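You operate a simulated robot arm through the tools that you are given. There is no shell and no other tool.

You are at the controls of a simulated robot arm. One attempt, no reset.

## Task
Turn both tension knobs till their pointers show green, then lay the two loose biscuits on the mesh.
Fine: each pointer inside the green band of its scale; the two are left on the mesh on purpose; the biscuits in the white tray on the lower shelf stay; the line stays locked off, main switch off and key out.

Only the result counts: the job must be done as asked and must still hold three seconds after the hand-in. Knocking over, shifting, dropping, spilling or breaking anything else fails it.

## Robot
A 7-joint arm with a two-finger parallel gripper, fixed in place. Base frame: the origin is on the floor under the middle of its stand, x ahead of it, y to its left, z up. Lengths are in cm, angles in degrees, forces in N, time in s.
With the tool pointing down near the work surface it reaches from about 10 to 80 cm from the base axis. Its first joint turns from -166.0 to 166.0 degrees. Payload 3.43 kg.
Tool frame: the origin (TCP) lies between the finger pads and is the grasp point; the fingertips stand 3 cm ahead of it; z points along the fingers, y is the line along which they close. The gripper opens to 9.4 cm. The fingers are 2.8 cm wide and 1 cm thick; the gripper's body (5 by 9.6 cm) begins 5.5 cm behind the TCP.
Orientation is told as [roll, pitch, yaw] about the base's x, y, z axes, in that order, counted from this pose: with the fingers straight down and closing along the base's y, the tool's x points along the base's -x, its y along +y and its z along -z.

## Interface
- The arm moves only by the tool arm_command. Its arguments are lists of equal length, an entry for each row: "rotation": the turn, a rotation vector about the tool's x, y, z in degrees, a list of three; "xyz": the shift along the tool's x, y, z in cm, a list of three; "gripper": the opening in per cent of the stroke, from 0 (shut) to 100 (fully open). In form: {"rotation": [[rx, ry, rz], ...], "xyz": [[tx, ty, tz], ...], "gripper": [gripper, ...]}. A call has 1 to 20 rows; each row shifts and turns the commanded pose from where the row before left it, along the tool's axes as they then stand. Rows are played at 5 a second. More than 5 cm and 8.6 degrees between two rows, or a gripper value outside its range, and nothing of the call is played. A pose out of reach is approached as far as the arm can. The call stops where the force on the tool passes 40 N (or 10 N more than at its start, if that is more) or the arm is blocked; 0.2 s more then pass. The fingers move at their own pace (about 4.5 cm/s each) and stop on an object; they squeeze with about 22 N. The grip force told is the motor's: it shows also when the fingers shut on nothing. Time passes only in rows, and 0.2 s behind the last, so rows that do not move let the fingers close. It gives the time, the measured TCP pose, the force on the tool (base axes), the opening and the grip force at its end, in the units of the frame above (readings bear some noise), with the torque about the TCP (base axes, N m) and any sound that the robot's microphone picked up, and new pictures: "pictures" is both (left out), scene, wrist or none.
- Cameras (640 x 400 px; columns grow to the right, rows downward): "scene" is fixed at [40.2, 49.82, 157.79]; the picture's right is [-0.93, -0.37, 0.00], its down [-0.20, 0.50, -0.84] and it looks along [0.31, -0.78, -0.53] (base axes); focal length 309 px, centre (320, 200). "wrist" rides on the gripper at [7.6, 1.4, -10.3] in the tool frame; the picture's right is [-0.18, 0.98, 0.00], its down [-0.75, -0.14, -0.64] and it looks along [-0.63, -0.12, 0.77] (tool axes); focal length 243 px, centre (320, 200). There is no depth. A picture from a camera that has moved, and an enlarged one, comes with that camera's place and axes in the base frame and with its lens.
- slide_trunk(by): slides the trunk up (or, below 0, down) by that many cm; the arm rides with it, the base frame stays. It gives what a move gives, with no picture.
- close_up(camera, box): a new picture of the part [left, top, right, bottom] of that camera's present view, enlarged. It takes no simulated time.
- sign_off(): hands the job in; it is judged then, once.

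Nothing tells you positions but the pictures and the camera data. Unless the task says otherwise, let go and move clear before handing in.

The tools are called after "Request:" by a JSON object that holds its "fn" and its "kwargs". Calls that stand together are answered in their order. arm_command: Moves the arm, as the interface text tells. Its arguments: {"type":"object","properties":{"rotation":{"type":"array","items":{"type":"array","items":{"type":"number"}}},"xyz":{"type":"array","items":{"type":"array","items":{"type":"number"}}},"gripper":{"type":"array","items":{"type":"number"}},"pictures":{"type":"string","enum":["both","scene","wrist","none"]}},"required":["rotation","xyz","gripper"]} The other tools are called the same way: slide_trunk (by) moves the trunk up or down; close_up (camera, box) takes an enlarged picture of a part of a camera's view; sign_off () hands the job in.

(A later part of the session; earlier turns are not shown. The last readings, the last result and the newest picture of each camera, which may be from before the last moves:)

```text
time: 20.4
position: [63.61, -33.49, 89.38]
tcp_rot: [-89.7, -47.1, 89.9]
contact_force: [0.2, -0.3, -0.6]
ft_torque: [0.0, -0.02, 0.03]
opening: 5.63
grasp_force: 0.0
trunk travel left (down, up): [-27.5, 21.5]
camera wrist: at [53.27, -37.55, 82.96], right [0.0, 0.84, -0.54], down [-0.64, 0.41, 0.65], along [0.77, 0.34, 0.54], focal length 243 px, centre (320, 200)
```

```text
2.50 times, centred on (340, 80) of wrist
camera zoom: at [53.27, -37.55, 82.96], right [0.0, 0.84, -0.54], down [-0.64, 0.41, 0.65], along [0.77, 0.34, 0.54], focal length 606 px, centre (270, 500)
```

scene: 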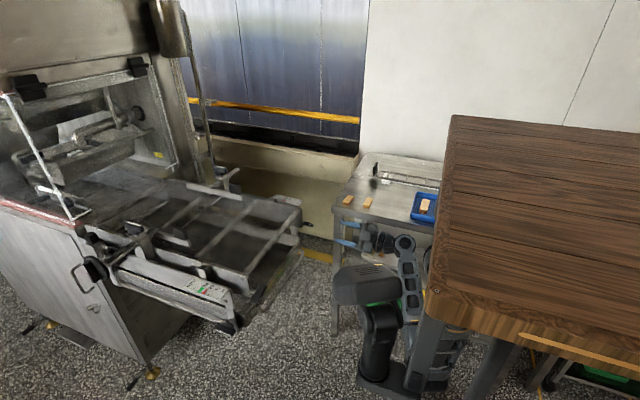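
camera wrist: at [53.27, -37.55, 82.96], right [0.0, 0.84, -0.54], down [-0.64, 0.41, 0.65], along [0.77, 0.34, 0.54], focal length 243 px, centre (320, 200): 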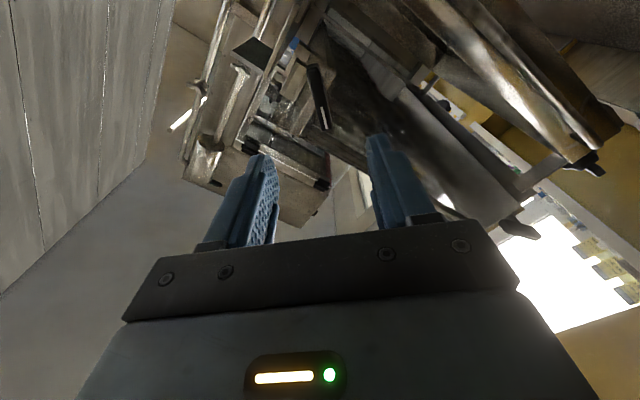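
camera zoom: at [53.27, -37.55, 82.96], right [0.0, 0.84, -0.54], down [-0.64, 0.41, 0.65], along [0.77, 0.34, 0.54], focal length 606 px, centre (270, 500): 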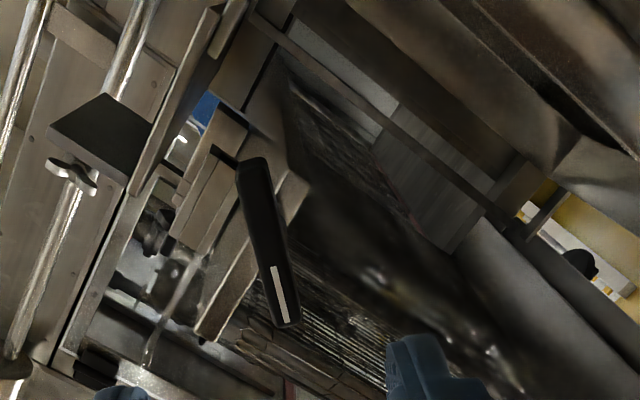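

The right pointer holds in the green with the hand off. Next is the left knob at about (78, 1, 89): I'll level the tool, back away to x ≈ 60 and go halfway across first to check clearance.

Request:
{"fn": "arm_command", "kwargs": {"rotation": [[0, 0, -7.85], [0, 0, -7.85], [0, 0, -7.85], [0, 0, -7.85], [0, 0, -7.85], [0, 0, -7.85], [0, 0, 0], [0, 0, 0], [0, 0, 0], [0, 0, 0], [0, 0, 0]], "xyz": [[0, 0, -2], [0, 0, -1.5], [0, 0, 0], [0, 0, 0], [0, 0, 0], [0, 0, 0], [-3.6, 0, 0], [-3.6, 0, 0], [-3.6, 0, 0], [-3.6, 0, 0], [0, 0, 0]], "gripper": [60, 60, 60, 60, 60, 60, 60, 60, 60, 60, 60]}}

Request:
{"fn": "close_up", "kwargs": {"camera": "scene", "box": [280, 170, 470, 400]}}

```text
time: 22.8
position: [59.64, -19.31, 89.23]
tcp_rot: [-89.8, 0.2, 90.1]
contact_force: [-0.5, -0.1, 1.1]
ft_torque: [0.0, 0.02, -0.01]
opening: 5.64
grasp_force: 0.1
trunk travel left (down, up): [-27.5, 21.5]
camera wrist: at [49.44, -26.88, 87.99], right [0.0, 0.18, -0.98], down [-0.64, 0.75, 0.14], along [0.77, 0.63, 0.12], focal length 243 px, centre (320, 200)
```

scene: 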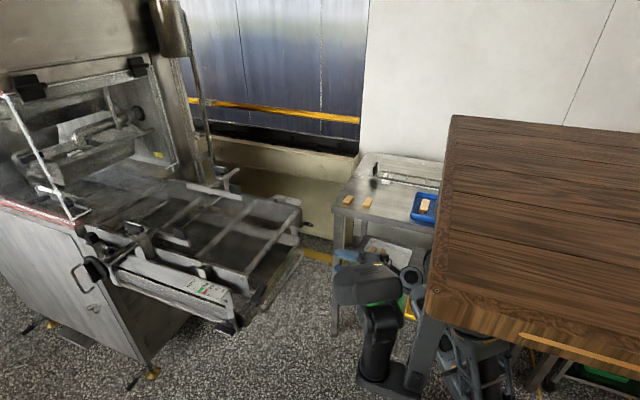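
wrist: 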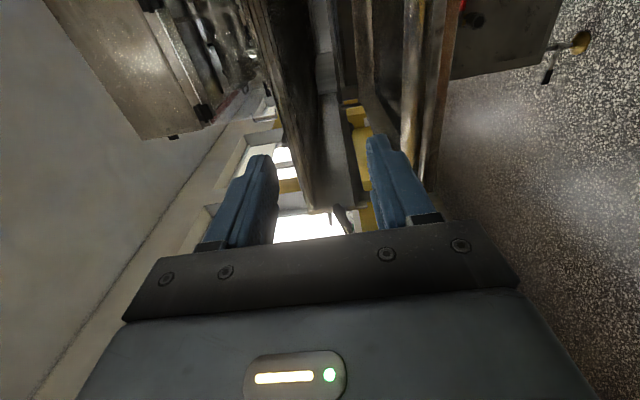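

```text
1.74 times, centred on (375, 285) of scene
camera zoom: at [40.2, 49.82, 157.79], right [-0.93, -0.37, 0.0], down [-0.2, 0.5, -0.84], along [0.31, -0.78, -0.53], focal length 538 px, centre (224, 52)
```

zoom: 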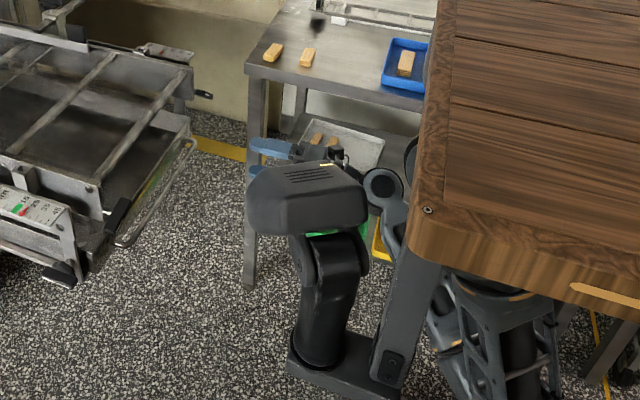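

The black device hides part of the arm in the scene view, and I still don't know its depth well. Before crossing further I'll lift the tool and turn the wrist camera toward +y to place the device.

Request:
{"fn": "arm_command", "kwargs": {"rotation": [[0, 0, 0], [0, 0, 0], [0, 0, 0], [0, 0, 0], [0, -7.5, 0], [0, -7.5, 0], [0, -7.5, 0], [0, -7.5, 0], [0, -7.5, 0], [0, -7.5, 0], [0, 0, 0]], "xyz": [[0, -4.5, 0], [0, -4.5, 0], [0, -4.5, 0], [0, -4.5, 0], [0, 0, 0], [0, 0, 0], [0, 0, 0], [0, 0, 0], [0, 0, 0], [0, 0, 0], [0, 0, 0]], "gripper": [60, 60, 60, 60, 60, 60, 60, 60, 60, 60, 60]}}

```text
time: 25.2
position: [62.33, -24.36, 103.66]
tcp_rot: [-89.8, 0.0, 135.1]
contact_force: [0.1, -0.2, -1.0]
ft_torque: [0.0, -0.02, 0.01]
opening: 5.66
grasp_force: 0.0
out of reach, approached as far as the arm can: row 2, 3, 4
trunk travel left (down, up): [-27.5, 21.5]
camera wrist: at [60.52, -37.05, 102.29], right [-0.13, 0.13, -0.98], down [-0.99, 0.08, 0.14], along [0.09, 0.99, 0.12], focal length 243 px, centre (320, 200)
```

scene: 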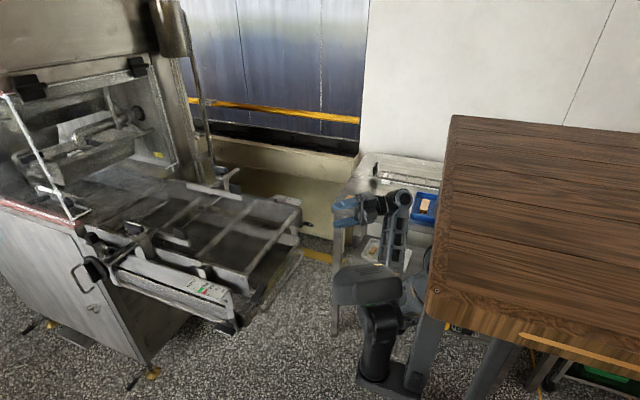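
wrist: 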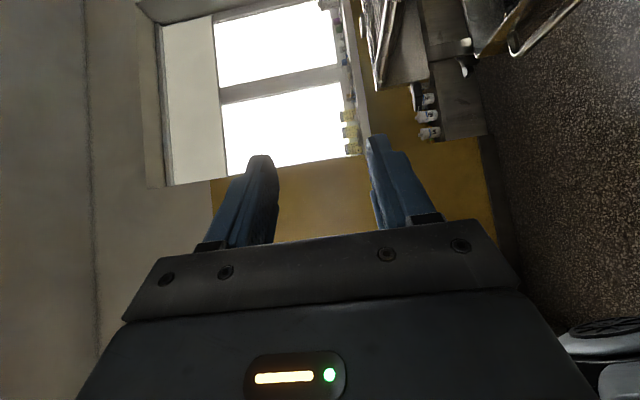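

Not visible yet. I'll turn the camera another 30° toward the stand.

Request:
{"fn": "arm_command", "kwargs": {"rotation": [[0, -7.5, 0], [0, -7.5, 0], [0, -7.5, 0], [0, -7.5, 0], [0, 0, 0]], "xyz": [[0, 0, 0], [0, 0, 0], [0, 0, 0], [0, 0, 0], [0, 0, 0]], "gripper": [60, 60, 60, 60, 60]}}

```text
time: 26.4
position: [62.44, -24.3, 103.41]
tcp_rot: [-89.8, -0.1, 165.0]
contact_force: [0.0, -0.2, -0.3]
ft_torque: [-0.02, -0.02, 0.04]
opening: 5.64
grasp_force: 0.0
trunk travel left (down, up): [-27.5, 21.5]
camera wrist: at [67.06, -36.27, 102.15], right [-0.18, 0.05, -0.98], down [-0.89, -0.43, 0.14], along [-0.41, 0.9, 0.12], focal length 243 px, centre (320, 200)
```

scene: 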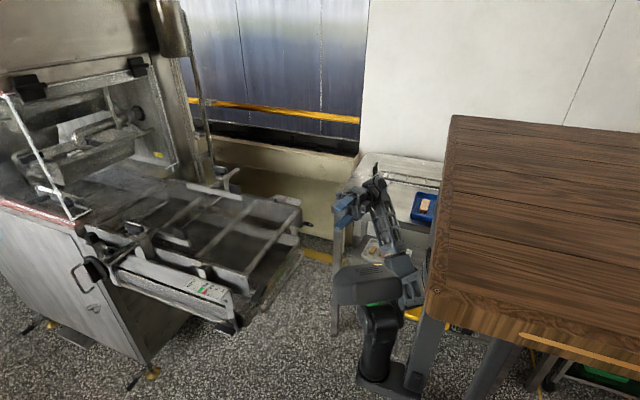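
wrist: 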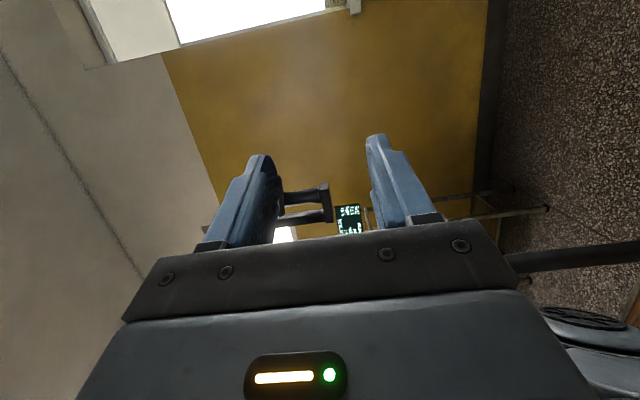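

A grey fork-like thing shows between the fingers where I expected the device. I'll enlarge it.

Request:
{"fn": "close_up", "kwargs": {"camera": "wrist", "box": [240, 140, 400, 250]}}

```text
3.64 times, centred on (320, 195) of wrist
camera zoom: at [67.06, -36.27, 102.15], right [-0.18, 0.05, -0.98], down [-0.89, -0.43, 0.14], along [-0.41, 0.9, 0.12], focal length 882 px, centre (320, 218)
```

zoom: 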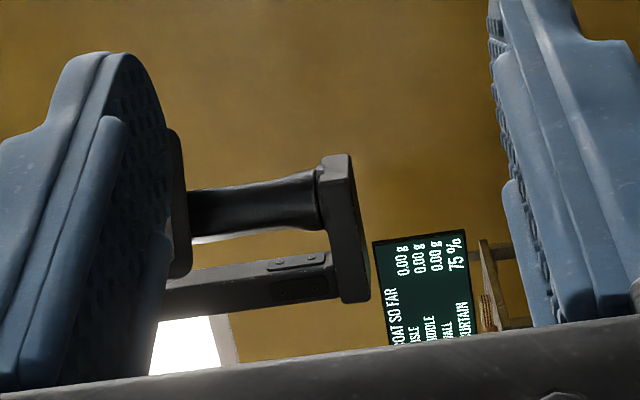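

The device hangs at about (40, 19, 103–130), so crossing at z ≈ 89 with the elbow low stays well clear. I'll turn the tool forward again, lower to z ≈ 89.5 and cross to the left knob.

Request:
{"fn": "arm_command", "kwargs": {"rotation": [[0, 7.5, 0], [0, 7.5, 0], [0, 7.5, 0], [0, 7.5, 0], [0, 7.5, 0], [0, 7.5, 0], [0, 7.5, 0], [0, 7.5, 0], [0, 7.5, 0], [0, 7.5, 0], [0, 0, 0], [0, 0, 0], [0, 0, 0], [0, 0, 0]], "xyz": [[0, 0, 0], [0, 0, 0], [0, 0, 0], [0, 0, 0], [0, 0, 0], [0, 0, 0], [0, 0, 0], [0, 0, 0], [0, 0, 0], [0, 0, 0], [0, 3.5, 0], [0, 3.5, 0], [0, 3.5, 0], [0, 3.5, 0]], "gripper": [60, 60, 60, 60, 60, 60, 60, 60, 60, 60, 60, 60, 60, 60], "pictures": "none"}}

```text
time: 29.4
position: [62.19, -24.35, 89.29]
tcp_rot: [-89.9, 0.1, 89.9]
contact_force: [0.3, -0.4, 1.1]
ft_torque: [0.01, -0.01, 0.01]
opening: 5.65
grasp_force: 0.1
trunk travel left (down, up): [-27.5, 21.5]
```

The tool is back to pointing forward at z ≈ 89.3. Now I cross in +y to about y = 0.7.

Request:
{"fn": "arm_command", "kwargs": {"rotation": [[0, 0, 0], [0, 0, 0], [0, 0, 0], [0, 0, 0], [0, 0, 0], [0, 0, 0], [0, 0, 0], [0, 0, -7.5], [0, 0, -7.5]], "xyz": [[-3.6, 0, 0], [-3.6, 0, 0], [-3.6, 0, 0], [-3.6, 0, 0], [-3.6, 0, 0], [-3.6, 0, 0], [-3.4, 0, 0], [0, 0, 0], [0, 0, 0]], "gripper": [60, 60, 60, 60, 60, 60, 60, 60, 60]}}

Request:
{"fn": "close_up", "kwargs": {"camera": "wrist", "box": [240, 0, 440, 160]}}

Request:
{"fn": "close_up", "kwargs": {"camera": "scene", "box": [180, 250, 320, 350]}}

```text
time: 31.4
position: [62.51, 0.44, 88.65]
tcp_rot: [-90.0, 15.2, 90.0]
contact_force: [0.5, 0.3, -0.3]
ft_torque: [0.02, -0.01, -0.01]
opening: 5.64
grasp_force: 0.1
out of reach, approached as far as the arm can: row 6, 9
trunk travel left (down, up): [-27.5, 21.5]
camera wrist: at [52.31, -7.26, 89.4], right [0.0, -0.08, -1.0], down [-0.64, 0.76, -0.06], along [0.77, 0.64, -0.05], focal length 243 px, centre (320, 200)
```

scene: 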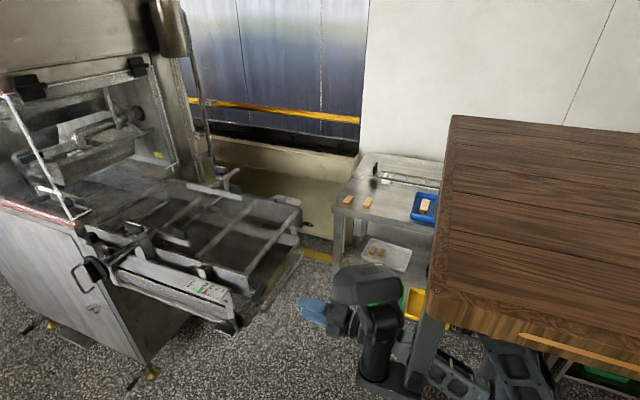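
wrist: 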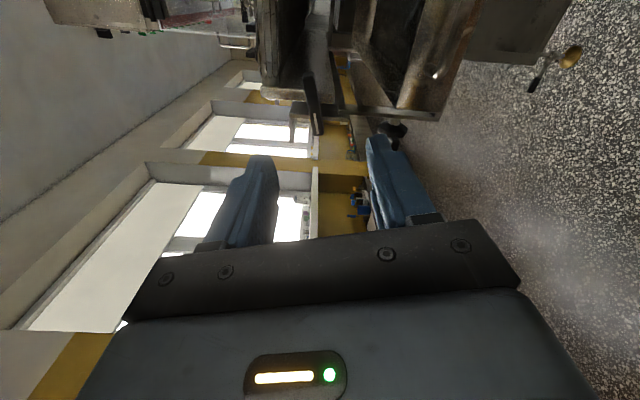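

```text
2.50 times, centred on (340, 80) of wrist
camera zoom: at [52.31, -7.26, 89.4], right [0.0, -0.08, -1.0], down [-0.64, 0.76, -0.06], along [0.77, 0.64, -0.05], focal length 606 px, centre (270, 500)
```

zoom: 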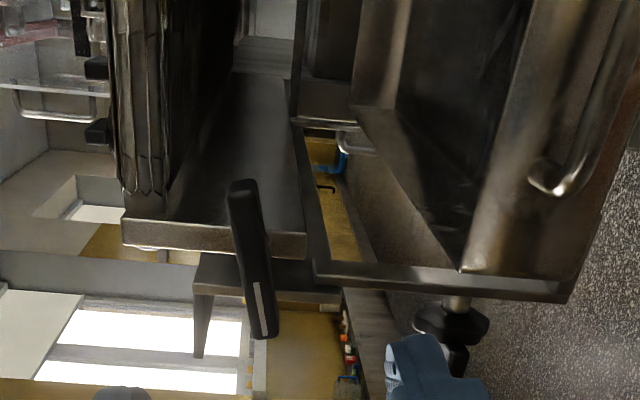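

```text
4.00 times, centred on (250, 300) of scene
camera zoom: at [40.2, 49.82, 157.79], right [-0.93, -0.37, 0.0], down [-0.2, 0.5, -0.84], along [0.31, -0.78, -0.53], focal length 1238 px, centre (600, -200)
```

zoom: 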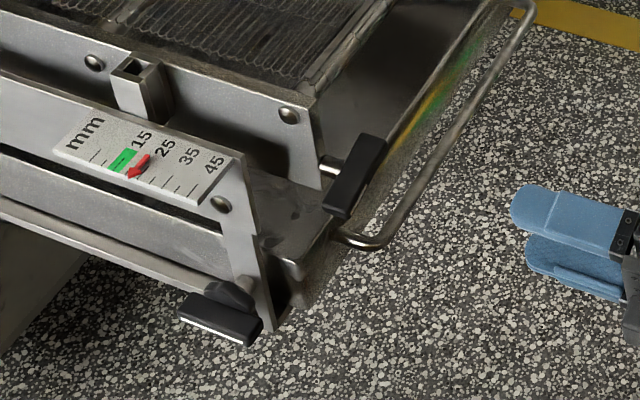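

The left knob is centred near (77–78, 1.4, 89.4), tilted about -13°. I'll align and move in to x ≈ 69 for a closer look.

Request:
{"fn": "arm_command", "kwargs": {"rotation": [[0, 0, 0], [0, 0, 0], [0, 0, 1], [0, 0, 0]], "xyz": [[-0.73, -0.97, 1], [0, 0, 3], [0, 0, 2.5], [0, 0, 0]], "gripper": [60, 60, 60, 60], "pictures": "wrist"}}

Request:
{"fn": "close_up", "kwargs": {"camera": "wrist", "box": [240, 0, 440, 160]}}

Request:
{"fn": "close_up", "kwargs": {"camera": "scene", "box": [180, 250, 320, 350]}}

```text
time: 32.4
position: [69.11, 1.51, 89.56]
tcp_rot: [-89.9, 14.2, 89.9]
contact_force: [-0.5, -0.1, -0.2]
ft_torque: [-0.01, -0.03, 0.0]
opening: 5.64
grasp_force: 0.1
trunk travel left (down, up): [-27.5, 21.5]
camera wrist: at [58.86, -6.26, 89.98], right [0.0, -0.06, -1.0], down [-0.64, 0.77, -0.05], along [0.77, 0.64, -0.04], focal length 243 px, centre (320, 200)
```

wrist: 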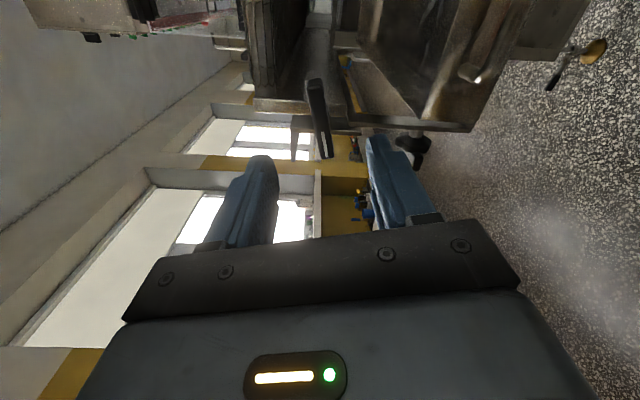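

```text
2.50 times, centred on (340, 80) of wrist
camera zoom: at [58.86, -6.26, 89.98], right [0.0, -0.06, -1.0], down [-0.64, 0.77, -0.05], along [0.77, 0.64, -0.04], focal length 606 px, centre (270, 500)
```

zoom: 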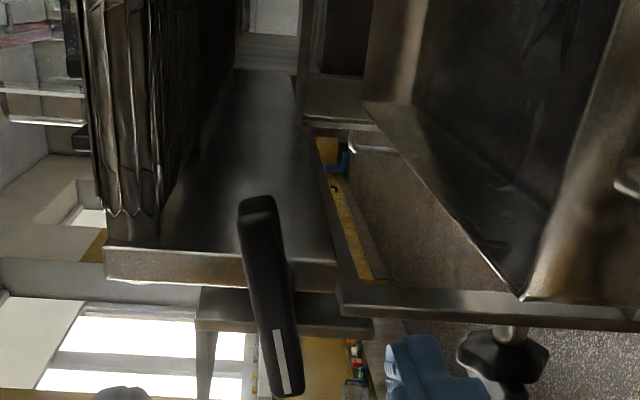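

```text
4.00 times, centred on (250, 300) of scene
camera zoom: at [40.2, 49.82, 157.79], right [-0.93, -0.37, 0.0], down [-0.2, 0.5, -0.84], along [0.31, -0.78, -0.53], focal length 1238 px, centre (600, -200)
```

zoom: 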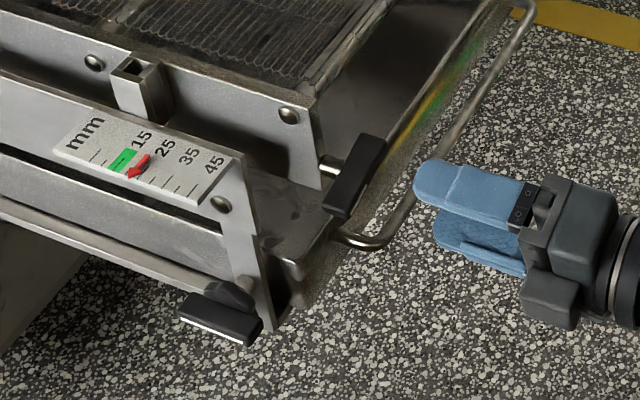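

The bar centre reads (77, 1.3, 89.4) with tilt -12°. I'll trim and slide the fingers over it to x ≈ 76.3.

Request:
{"fn": "arm_command", "kwargs": {"rotation": [[0, 0, 1.8], [0, 0, 0], [0, 0, 0], [0, 0, 0]], "xyz": [[0.04, 0.25, 1.8], [0, 0, 1.8], [0, 0, 1.8], [0, 0, 1.8]], "gripper": [60, 60, 60, 60], "pictures": "wrist"}}

Request:
{"fn": "close_up", "kwargs": {"camera": "wrist", "box": [220, 90, 420, 240]}}

Request:
{"fn": "close_up", "kwargs": {"camera": "scene", "box": [180, 250, 320, 350]}}

```text
time: 33.4
position: [76.29, 1.25, 89.2]
tcp_rot: [-89.9, 12.4, 89.9]
contact_force: [0.6, -0.6, -0.3]
ft_torque: [0.02, 0.0, 0.02]
opening: 5.63
grasp_force: 0.0
trunk travel left (down, up): [-27.5, 21.5]
camera wrist: at [65.99, -6.42, 89.57], right [0.0, -0.03, -1.0], down [-0.64, 0.77, -0.02], along [0.77, 0.64, -0.02], focal length 243 px, centre (320, 200)
```

wrist: 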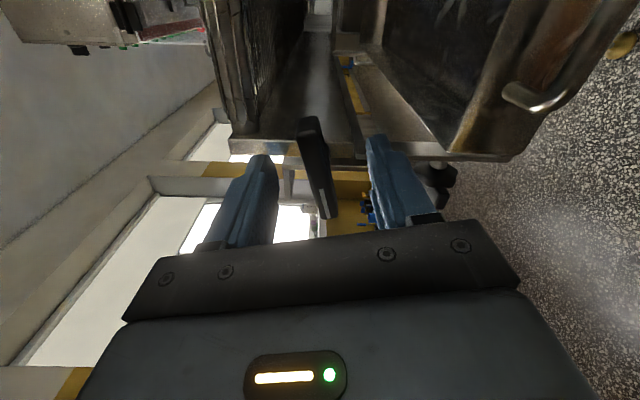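

```text
2.67 times, centred on (320, 165) of wrist
camera zoom: at [65.99, -6.42, 89.57], right [0.0, -0.03, -1.0], down [-0.64, 0.77, -0.02], along [0.77, 0.64, -0.02], focal length 647 px, centre (320, 293)
```

zoom: 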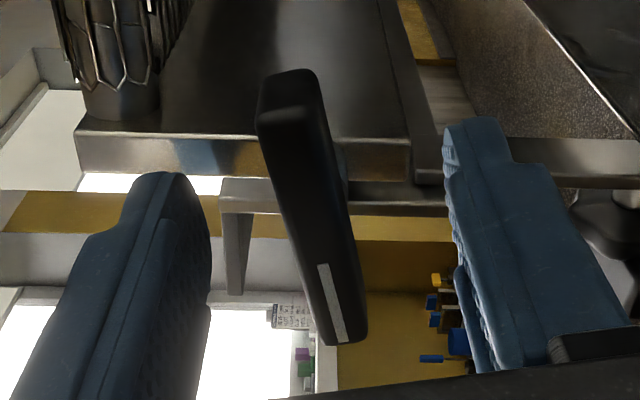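

```text
4.00 times, centred on (250, 300) of scene
camera zoom: at [40.2, 49.82, 157.79], right [-0.93, -0.37, 0.0], down [-0.2, 0.5, -0.84], along [0.31, -0.78, -0.53], focal length 1238 px, centre (600, -200)
```

zoom: 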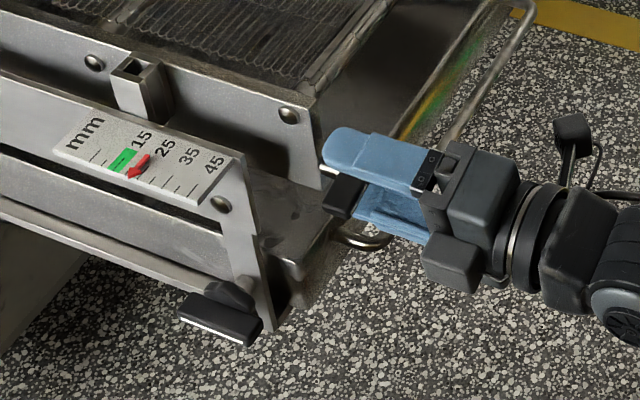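

Well centred now. I'll nudge 1 mm, correct the tilt by 1° and close on the bar.

Request:
{"fn": "arm_command", "kwargs": {"rotation": [[0, 0, -1], [0, 0, 0], [0, 0, 0], [0, 0, 0], [0, 0, 0], [0, 0, 0]], "xyz": [[-0.13, 0, 0], [0, 0, 0], [0, 0, 0], [0, 0, 0], [0, 0, 0], [0, 0, 0]], "gripper": [60, 40, 20, 5, 5, 5], "pictures": "none"}}

Request:
{"fn": "close_up", "kwargs": {"camera": "scene", "box": [190, 270, 255, 320]}}

```text
time: 34.8
position: [76.14, 1.56, 89.3]
tcp_rot: [-89.9, 13.3, 89.9]
contact_force: [0.6, 0.5, 2.2]
ft_torque: [0.01, -0.19, 0.06]
opening: 1.37
grasp_force: 45.1
trunk travel left (down, up): [-27.5, 21.5]
```

```text
8.00 times, centred on (222, 295) of scene
camera zoom: at [40.2, 49.82, 157.79], right [-0.93, -0.37, 0.0], down [-0.2, 0.5, -0.84], along [0.31, -0.78, -0.53], focal length 2475 px, centre (1100, -560)
```

zoom: 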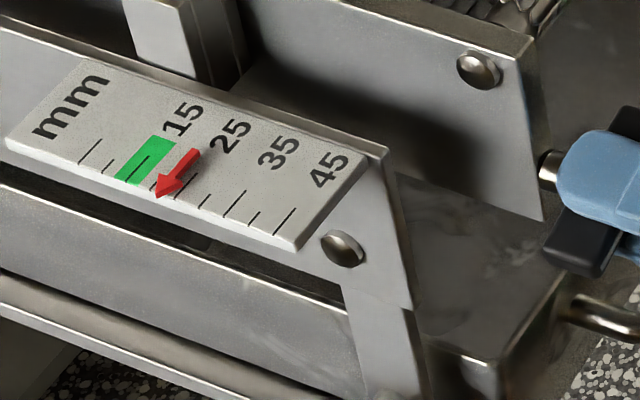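

A clean grip with almost no side force, and the pointer is right of the green. I'll turn clockwise 24° and check the direction on this side.

Request:
{"fn": "arm_command", "kwargs": {"rotation": [[0, 0, 6], [0, 0, 6], [0, 0, 6], [0, 0, 6], [0, 0, 0]], "xyz": [[0, 0, 0], [0, 0, 0], [0, 0, 0], [0, 0, 0], [0, 0, 0]], "gripper": [5, 5, 5, 5, 5], "pictures": "none"}}

Request:
{"fn": "close_up", "kwargs": {"camera": "scene", "box": [190, 270, 255, 320]}}

```text
time: 36.0
position: [76.17, 1.41, 89.29]
tcp_rot: [-89.8, -10.8, 90.1]
contact_force: [-5.4, 12.6, -1.4]
ft_torque: [0.02, -0.34, 0.62]
opening: 1.33
grasp_force: 45.1
trunk travel left (down, up): [-27.5, 21.5]
```

```text
8.00 times, centred on (222, 295) of scene
camera zoom: at [40.2, 49.82, 157.79], right [-0.93, -0.37, 0.0], down [-0.2, 0.5, -0.84], along [0.31, -0.78, -0.53], focal length 2475 px, centre (1100, -560)
```

zoom: 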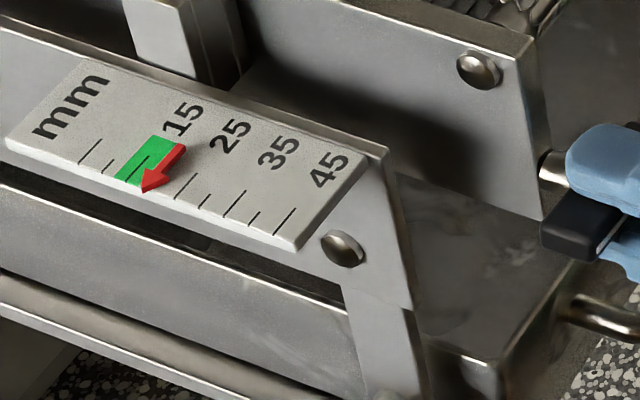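

Clockwise works here too. It needs about 30–33° more, so I'll ease the side force by a hair and turn another 24°.

Request:
{"fn": "arm_command", "kwargs": {"rotation": [[0, 0, 0], [0, 0, 6], [0, 0, 6], [0, 0, 6], [0, 0, 6], [0, 0, 0]], "xyz": [[-0.07, 0, -0.02], [0, 0, 0], [0, 0, 0], [0, 0, 0], [0, 0, 0], [0, 0, 0]], "gripper": [5, 5, 5, 5, 5, 5], "pictures": "none"}}

Request:
{"fn": "close_up", "kwargs": {"camera": "scene", "box": [195, 275, 235, 307]}}

```text
time: 37.4
position: [76.24, 1.26, 89.27]
tcp_rot: [-90.0, -34.6, 89.9]
contact_force: [20.5, 2.3, 12.6]
ft_torque: [0.03, -0.41, 0.24]
opening: 1.37
grasp_force: 44.8
trunk travel left (down, up): [-27.5, 21.5]
```

```text
12.50 times, centred on (215, 291) of scene
camera zoom: at [40.2, 49.82, 157.79], right [-0.93, -0.37, 0.0], down [-0.2, 0.5, -0.84], along [0.31, -0.78, -0.53], focal length 3868 px, centre (1632, -938)
```

zoom: 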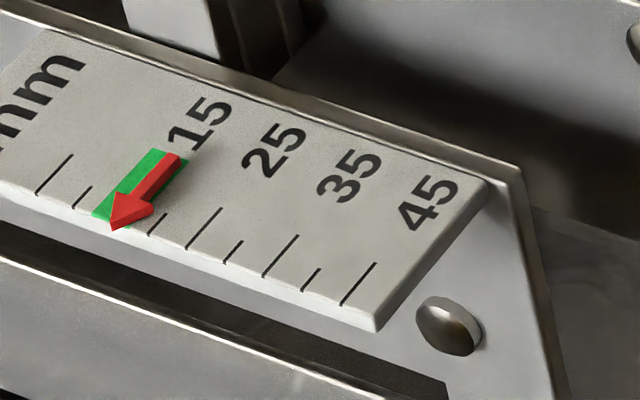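

The pointer is in the green, slightly right of the middle. I'll ease the load and turn about 16° more to centre it.

Request:
{"fn": "arm_command", "kwargs": {"rotation": [[0, 0, 0], [0, 0, 5.3], [0, 0, 5.3], [0, 0, 5.4], [0, 0, 0]], "xyz": [[-0.05, -0.07, 0.05], [0, 0, 0], [0, 0, 0], [0, 0, 0], [0, 0, 0]], "gripper": [5, 5, 5, 5, 5], "pictures": "none"}}

Request:
{"fn": "close_up", "kwargs": {"camera": "scene", "box": [195, 275, 235, 307]}}

```text
time: 38.6
position: [76.11, 1.47, 89.45]
tcp_rot: [-89.9, -50.6, 89.7]
contact_force: [-6.1, -7.3, 10.0]
ft_torque: [-0.02, -0.09, -0.57]
opening: 1.37
grasp_force: 44.3
trunk travel left (down, up): [-27.5, 21.5]
```

```text
12.50 times, centred on (215, 291) of scene
camera zoom: at [40.2, 49.82, 157.79], right [-0.93, -0.37, 0.0], down [-0.2, 0.5, -0.84], along [0.31, -0.78, -0.53], focal length 3868 px, centre (1632, -938)
```

zoom: 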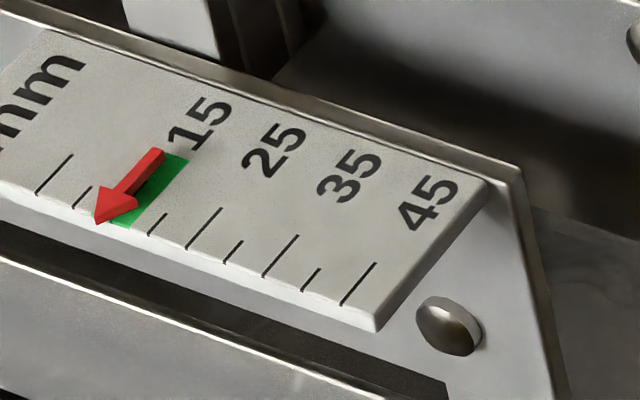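

The pointer is slightly left of the middle now. I'll turn back 4°, open, back off and check again.

Request:
{"fn": "arm_command", "kwargs": {"rotation": [[0, 0, -4], [0, 0, 0], [0, 0, 0], [0, 0, 0], [0, 0, 0], [0, 0, 0], [0, 0, 0], [0, 0, 0], [0, 0, 0]], "xyz": [[0, 0, 0], [0, 0, 0], [0, 0, 0], [0, 0, 0], [0, 0, 0], [0, 0, -2], [0, 0, -3], [0, 0, -4], [0, 0, -3]], "gripper": [5, 5, 25, 60, 60, 60, 60, 60, 60], "pictures": "scene"}}

Request:
{"fn": "close_up", "kwargs": {"camera": "scene", "box": [195, 275, 235, 307]}}

Request:
{"fn": "close_up", "kwargs": {"camera": "scene", "box": [270, 185, 305, 212]}}

```text
time: 40.6
position: [64.34, 1.72, 88.89]
tcp_rot: [-89.9, -46.7, 89.9]
contact_force: [-0.5, -0.7, -0.7]
ft_torque: [0.0, 0.0, 0.01]
opening: 5.64
grasp_force: 0.2
trunk travel left (down, up): [-27.5, 21.5]
```

scene: 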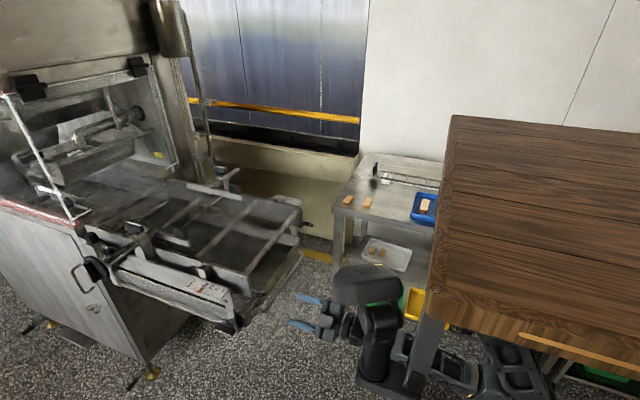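

```text
12.50 times, centred on (215, 291) of scene
camera zoom: at [40.2, 49.82, 157.79], right [-0.93, -0.37, 0.0], down [-0.2, 0.5, -0.84], along [0.31, -0.78, -0.53], focal length 3868 px, centre (1632, -938)
```

zoom: 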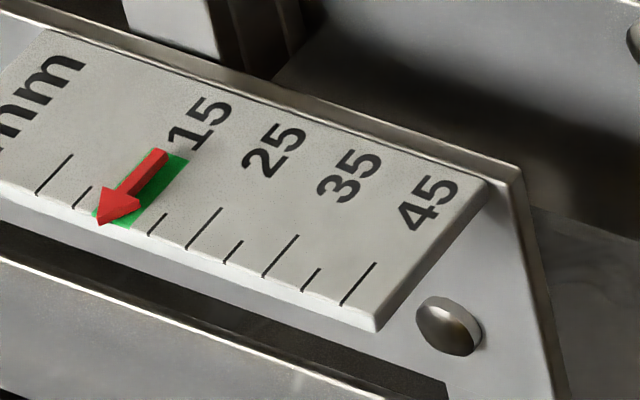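

```text
14.81 times, centred on (288, 198) of scene
camera zoom: at [40.2, 49.82, 157.79], right [-0.93, -0.37, 0.0], down [-0.2, 0.5, -0.84], along [0.31, -0.78, -0.53], focal length 4584 px, centre (802, 222)
```

zoom: 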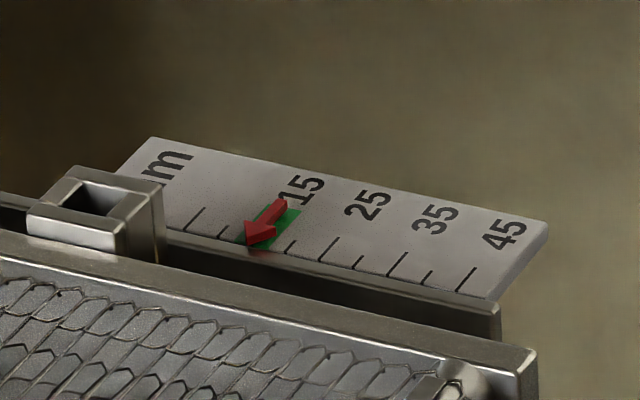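

Both pointers now read in the green with the hand off. I'll move back to the right side (y ≈ -25) at this height, clear of everything, to prepare for the biscuits.

Request:
{"fn": "arm_command", "kwargs": {"rotation": [[0, 0, -7.8], [0, 0, -7.8], [0, 0, -7.8], [0, 0, -7.8], [0, 0, -7.8], [0, 0, -7.8], [0, 0, 0], [0, 0, 0], [0, 0, 0], [0, 0, 0], [0, 0, 0], [0, 0, 0], [0, 0, 0]], "xyz": [[0, 0, 0], [0, 0, 0], [0, 0, 0], [0, 0, 0], [0, 0, 0], [0, 0, 0], [3.8, 0, 0], [3.8, 0, 0], [3.8, 0, 0], [3.8, 0, 0], [3.8, 0, 0], [3.8, 0, 0], [3.8, 0, 0]], "gripper": [60, 60, 60, 60, 60, 60, 60, 60, 60, 60, 60, 60, 60], "pictures": "none"}}

```text
time: 43.3
position: [65.35, -22.53, 91.9]
tcp_rot: [-97.6, -6.5, 84.4]
contact_force: [-0.3, 0.9, 0.4]
ft_torque: [0.0, -0.04, -0.01]
opening: 5.67
grasp_force: 0.0
trunk travel left (down, up): [-27.5, 21.5]
stopped in row 13: the arm was blocked; the commanded pose is now the measured one
```

The arm reports it was blocked at the last row, with no force at the tool. I need to see what the links may be touching.

Request:
{"fn": "close_up", "kwargs": {"camera": "scene", "box": [300, 170, 560, 400]}}

Request:
{"fn": "close_up", "kwargs": {"camera": "scene", "box": [330, 150, 460, 270]}}

Request:
{"fn": "close_up", "kwargs": {"camera": "wrist", "box": [0, 0, 640, 400]}}

```text
1.74 times, centred on (430, 285) of scene
camera zoom: at [40.2, 49.82, 157.79], right [-0.93, -0.37, 0.0], down [-0.2, 0.5, -0.84], along [0.31, -0.78, -0.53], focal length 538 px, centre (129, 52)
```

zoom: 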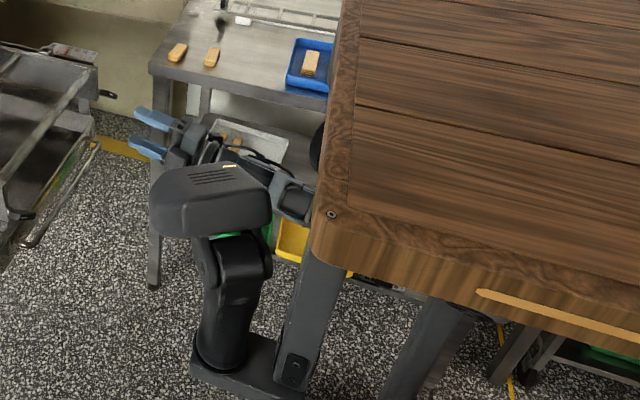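

```text
3.33 times, centred on (395, 210) of scene
camera zoom: at [40.2, 49.82, 157.79], right [-0.93, -0.37, 0.0], down [-0.2, 0.5, -0.84], along [0.31, -0.78, -0.53], focal length 1031 px, centre (70, 167)
```

zoom: 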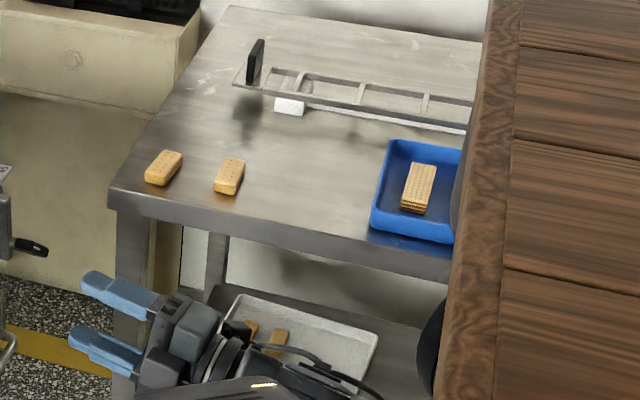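

```text
1.00 times, centred on (320, 200) of wrist (not enlarged: the box is as wide or as high as the picture)
camera zoom: at [54.77, -28.77, 88.23], right [0.16, 0.28, -0.95], down [-0.58, 0.8, 0.14], along [0.8, 0.52, 0.29], focal length 243 px, centre (320, 200)
```

zoom: 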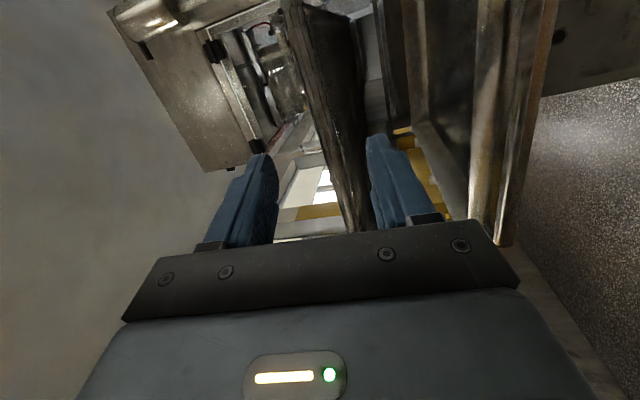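

The elbow has swung out toward the biscuit table's edge (about (35, -45, 80)), and that is likely what blocked it. The table and biscuits are at the same pixels as before. I'll reverse along the path right away.

Request:
{"fn": "arm_command", "kwargs": {"rotation": [[0, 0, 0], [0, 0, 0], [0, 0, 0]], "xyz": [[-3.8, 0, 0], [-3.8, 0, 0], [-3.8, 0, 0]], "gripper": [60, 60, 60]}}

Request:
{"fn": "close_up", "kwargs": {"camera": "scene", "box": [300, 170, 560, 400]}}

```text
time: 44.1
position: [66.6, -11.67, 92.78]
tcp_rot: [-97.2, -6.4, 84.6]
contact_force: [0.5, 0.9, -0.4]
ft_torque: [-0.01, -0.01, 0.01]
opening: 5.64
grasp_force: 0.0
trunk travel left (down, up): [-27.5, 21.5]
camera wrist: at [56.02, -17.97, 89.34], right [0.15, 0.28, -0.95], down [-0.58, 0.8, 0.14], along [0.8, 0.53, 0.28], focal length 243 px, centre (320, 200)
```

scene: 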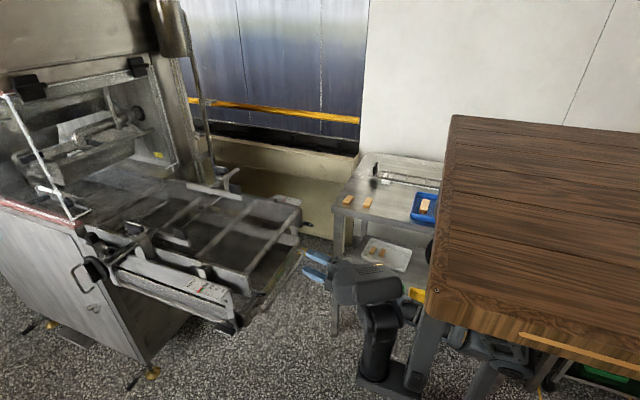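
wrist: 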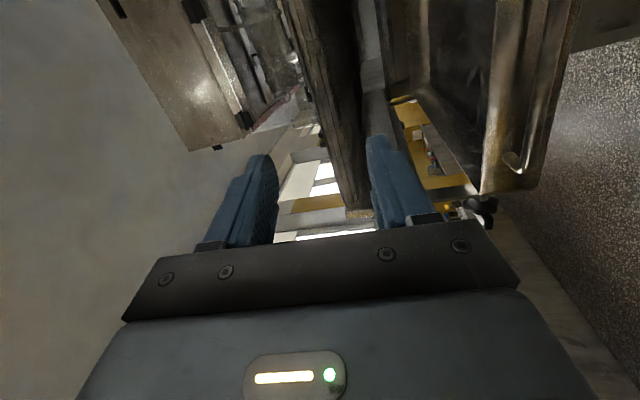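

```text
1.74 times, centred on (430, 285) of scene
camera zoom: at [40.2, 49.82, 157.79], right [-0.93, -0.37, 0.0], down [-0.2, 0.5, -0.84], along [0.31, -0.78, -0.53], focal length 538 px, centre (129, 52)
```

zoom: 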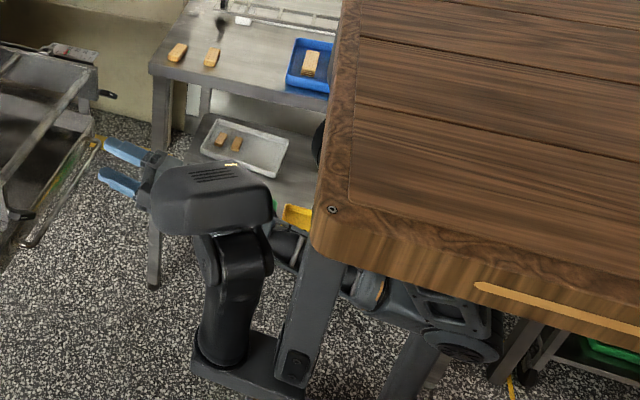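

Backed off cleanly; the table, tray and biscuits are where they were. I'll swing the tool down from horizontal here, in free space, which moves the wrist out and up and should bring the elbow away from the table.

Request:
{"fn": "arm_command", "kwargs": {"rotation": [[-8.1, 0, 0], [-8.1, 0, 0], [-8.1, 0, 0], [-8.1, 0, 0], [-8.1, 0, 0], [-8.1, 0, 0]], "xyz": [[0, -1.5, 0], [0, -1.5, 0], [0, -1.5, 0], [0, -1.5, 0], [0, -1.5, 0], [0, -1.5, 0]], "gripper": [60, 60, 60, 60, 60, 60]}}

Request:
{"fn": "close_up", "kwargs": {"camera": "scene", "box": [300, 170, 560, 400]}}

```text
time: 45.5
position: [72.65, -15.56, 96.78]
tcp_rot: [-48.6, -6.3, 84.6]
contact_force: [0.1, 0.2, -1.2]
ft_torque: [0.0, 0.01, 0.01]
opening: 5.64
grasp_force: 0.1
out of reach, approached as far as the arm can: row 1, 2, 3, 4
trunk travel left (down, up): [-27.5, 21.5]
camera wrist: at [63.36, -22.96, 101.64], right [-0.62, 0.32, -0.71], down [-0.32, 0.72, 0.61], along [0.71, 0.61, -0.35], focal length 243 px, centre (320, 200)
```

scene: 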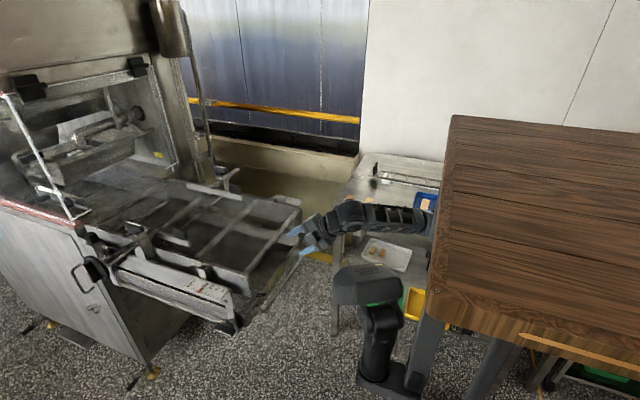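
wrist: 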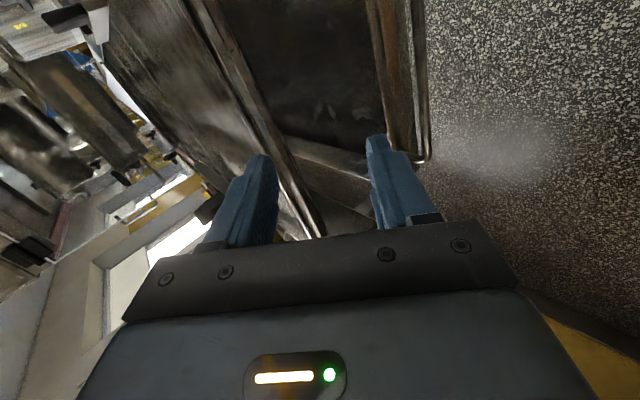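

```text
1.74 times, centred on (430, 285) of scene
camera zoom: at [40.2, 49.82, 157.79], right [-0.93, -0.37, 0.0], down [-0.2, 0.5, -0.84], along [0.31, -0.78, -0.53], focal length 538 px, centre (129, 52)
```

zoom: 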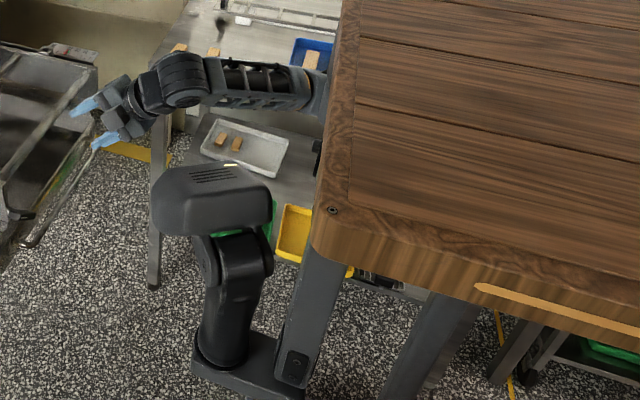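

The tool now points down at about 45° with the forearm well clear of the table. I'll rise to z ≈ 112, then roll the tool so the camera sits on top, which gives a near straight-down view for the biscuits.

Request:
{"fn": "arm_command", "kwargs": {"rotation": [[0, 0, 0], [0, 0, 0], [0, 0, 0], [0, 0, 0], [0, 0, -8.2], [0, 0, -8.2], [0, 0, -8.2], [0, 0, -8.2], [0, 0, -8.2], [0, 0, -8.2]], "xyz": [[-0.32, -2.15, -3.2], [-0.32, -2.15, -3.2], [-0.32, -2.15, -3.2], [-0.32, -2.15, -3.2], [0, 0, 0], [0, 0, 0], [0, 0, 0], [0, 0, 0], [0, 0, 0], [0, 0, 0]], "gripper": [60, 60, 60, 60, 60, 60, 60, 60, 60, 60]}}

```text
time: 47.7
position: [69.2, -15.94, 111.83]
tcp_rot: [-41.0, 29.6, 119.8]
contact_force: [0.4, -0.6, 0.0]
ft_torque: [0.07, 0.01, 0.03]
opening: 5.65
grasp_force: 0.1
out of reach, approached as far as the arm can: row 2, 3
trunk travel left (down, up): [-27.5, 21.5]
camera wrist: at [64.08, -22.69, 121.5], right [-0.57, -0.51, -0.65], down [-0.74, 0.66, 0.13], along [0.36, 0.56, -0.75], focal length 243 px, centre (320, 200)
```

scene: 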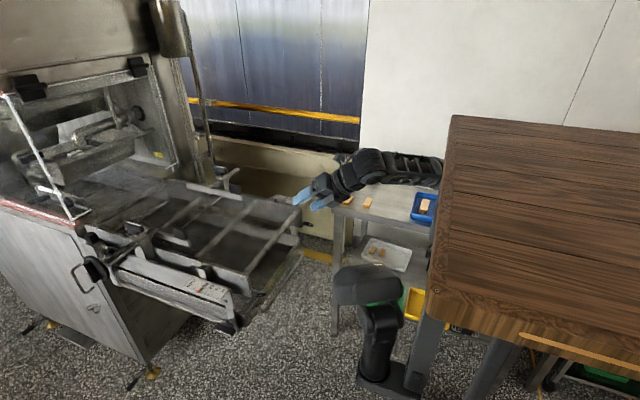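
wrist: 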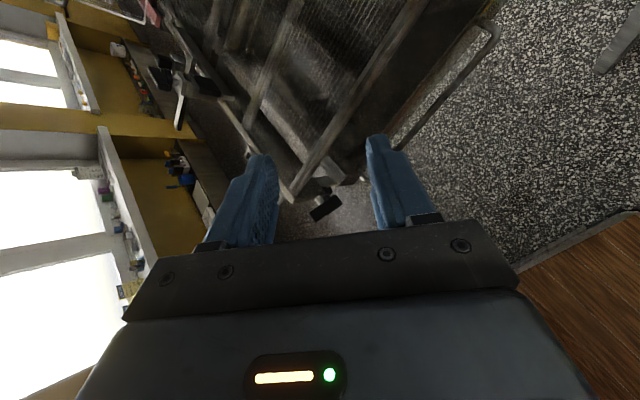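

The roll works so far. I'll continue the rest of it.

Request:
{"fn": "arm_command", "kwargs": {"rotation": [[0, 0, -8.2], [0, 0, -8.2], [0, 0, -8.2], [0, 0, -8.2], [0, 0, -8.2]], "xyz": [[0, 0, 0], [0, 0, 0], [0, 0, 0], [0, 0, 0], [0, 0, 0]], "gripper": [100, 100, 100, 100, 100]}}

```text
time: 48.9
position: [69.4, -15.93, 111.8]
tcp_rot: [-9.2, 48.3, 168.0]
contact_force: [-0.6, 0.0, -0.1]
ft_torque: [0.0, -0.01, 0.02]
opening: 9.39
grasp_force: 0.1
trunk travel left (down, up): [-27.5, 21.5]
camera wrist: at [66.47, -18.47, 124.09], right [-0.21, -0.95, -0.24], down [-0.96, 0.24, -0.13], along [0.18, 0.21, -0.96], focal length 243 px, centre (320, 200)
```

scene: 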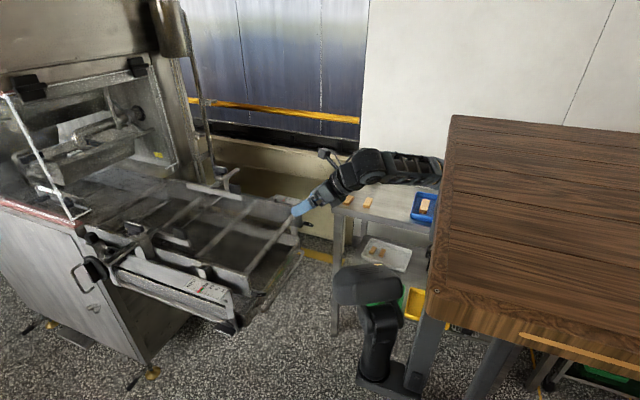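
wrist: 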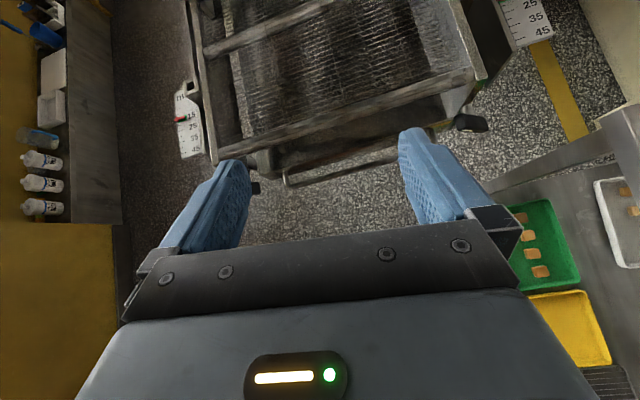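

Now I have a near straight-down view of the belt end and both scales. I'll enlarge the scales and the mesh.

Request:
{"fn": "close_up", "kwargs": {"camera": "wrist", "box": [160, 70, 220, 170]}}

Request:
{"fn": "close_up", "kwargs": {"camera": "wrist", "box": [480, 0, 580, 60]}}

Request:
{"fn": "close_up", "kwargs": {"camera": "wrist", "box": [180, 0, 500, 200]}}

```text
4.00 times, centred on (190, 120) of wrist
camera zoom: at [66.47, -18.47, 124.09], right [-0.21, -0.95, -0.24], down [-0.96, 0.24, -0.13], along [0.18, 0.21, -0.96], focal length 970 px, centre (840, 520)
```

zoom: 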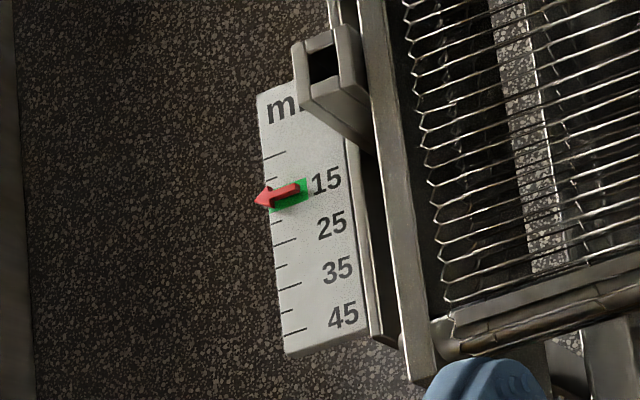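

```text
6.40 times, centred on (530, 30) of wrist
camera zoom: at [66.47, -18.47, 124.09], right [-0.21, -0.95, -0.24], down [-0.96, 0.24, -0.13], along [0.18, 0.21, -0.96], focal length 1553 px, centre (-1024, 1288)
```

zoom: 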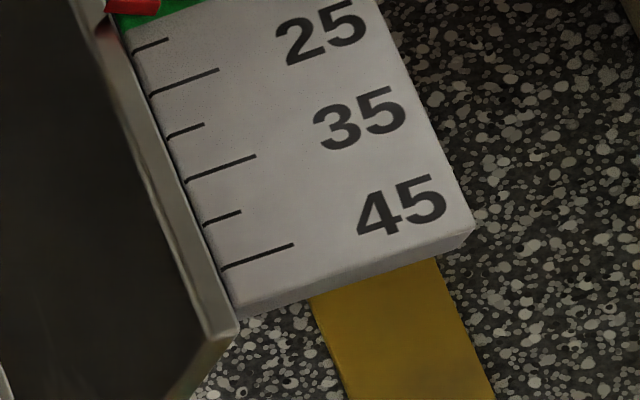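

```text
2.00 times, centred on (340, 100) of wrist
camera zoom: at [66.47, -18.47, 124.09], right [-0.21, -0.95, -0.24], down [-0.96, 0.24, -0.13], along [0.18, 0.21, -0.96], focal length 485 px, centre (280, 400)
```

zoom: 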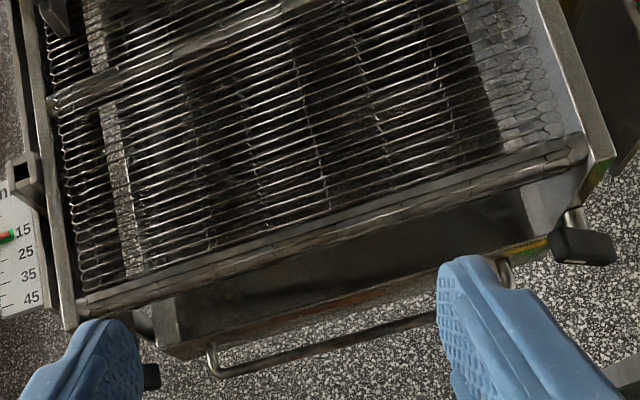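

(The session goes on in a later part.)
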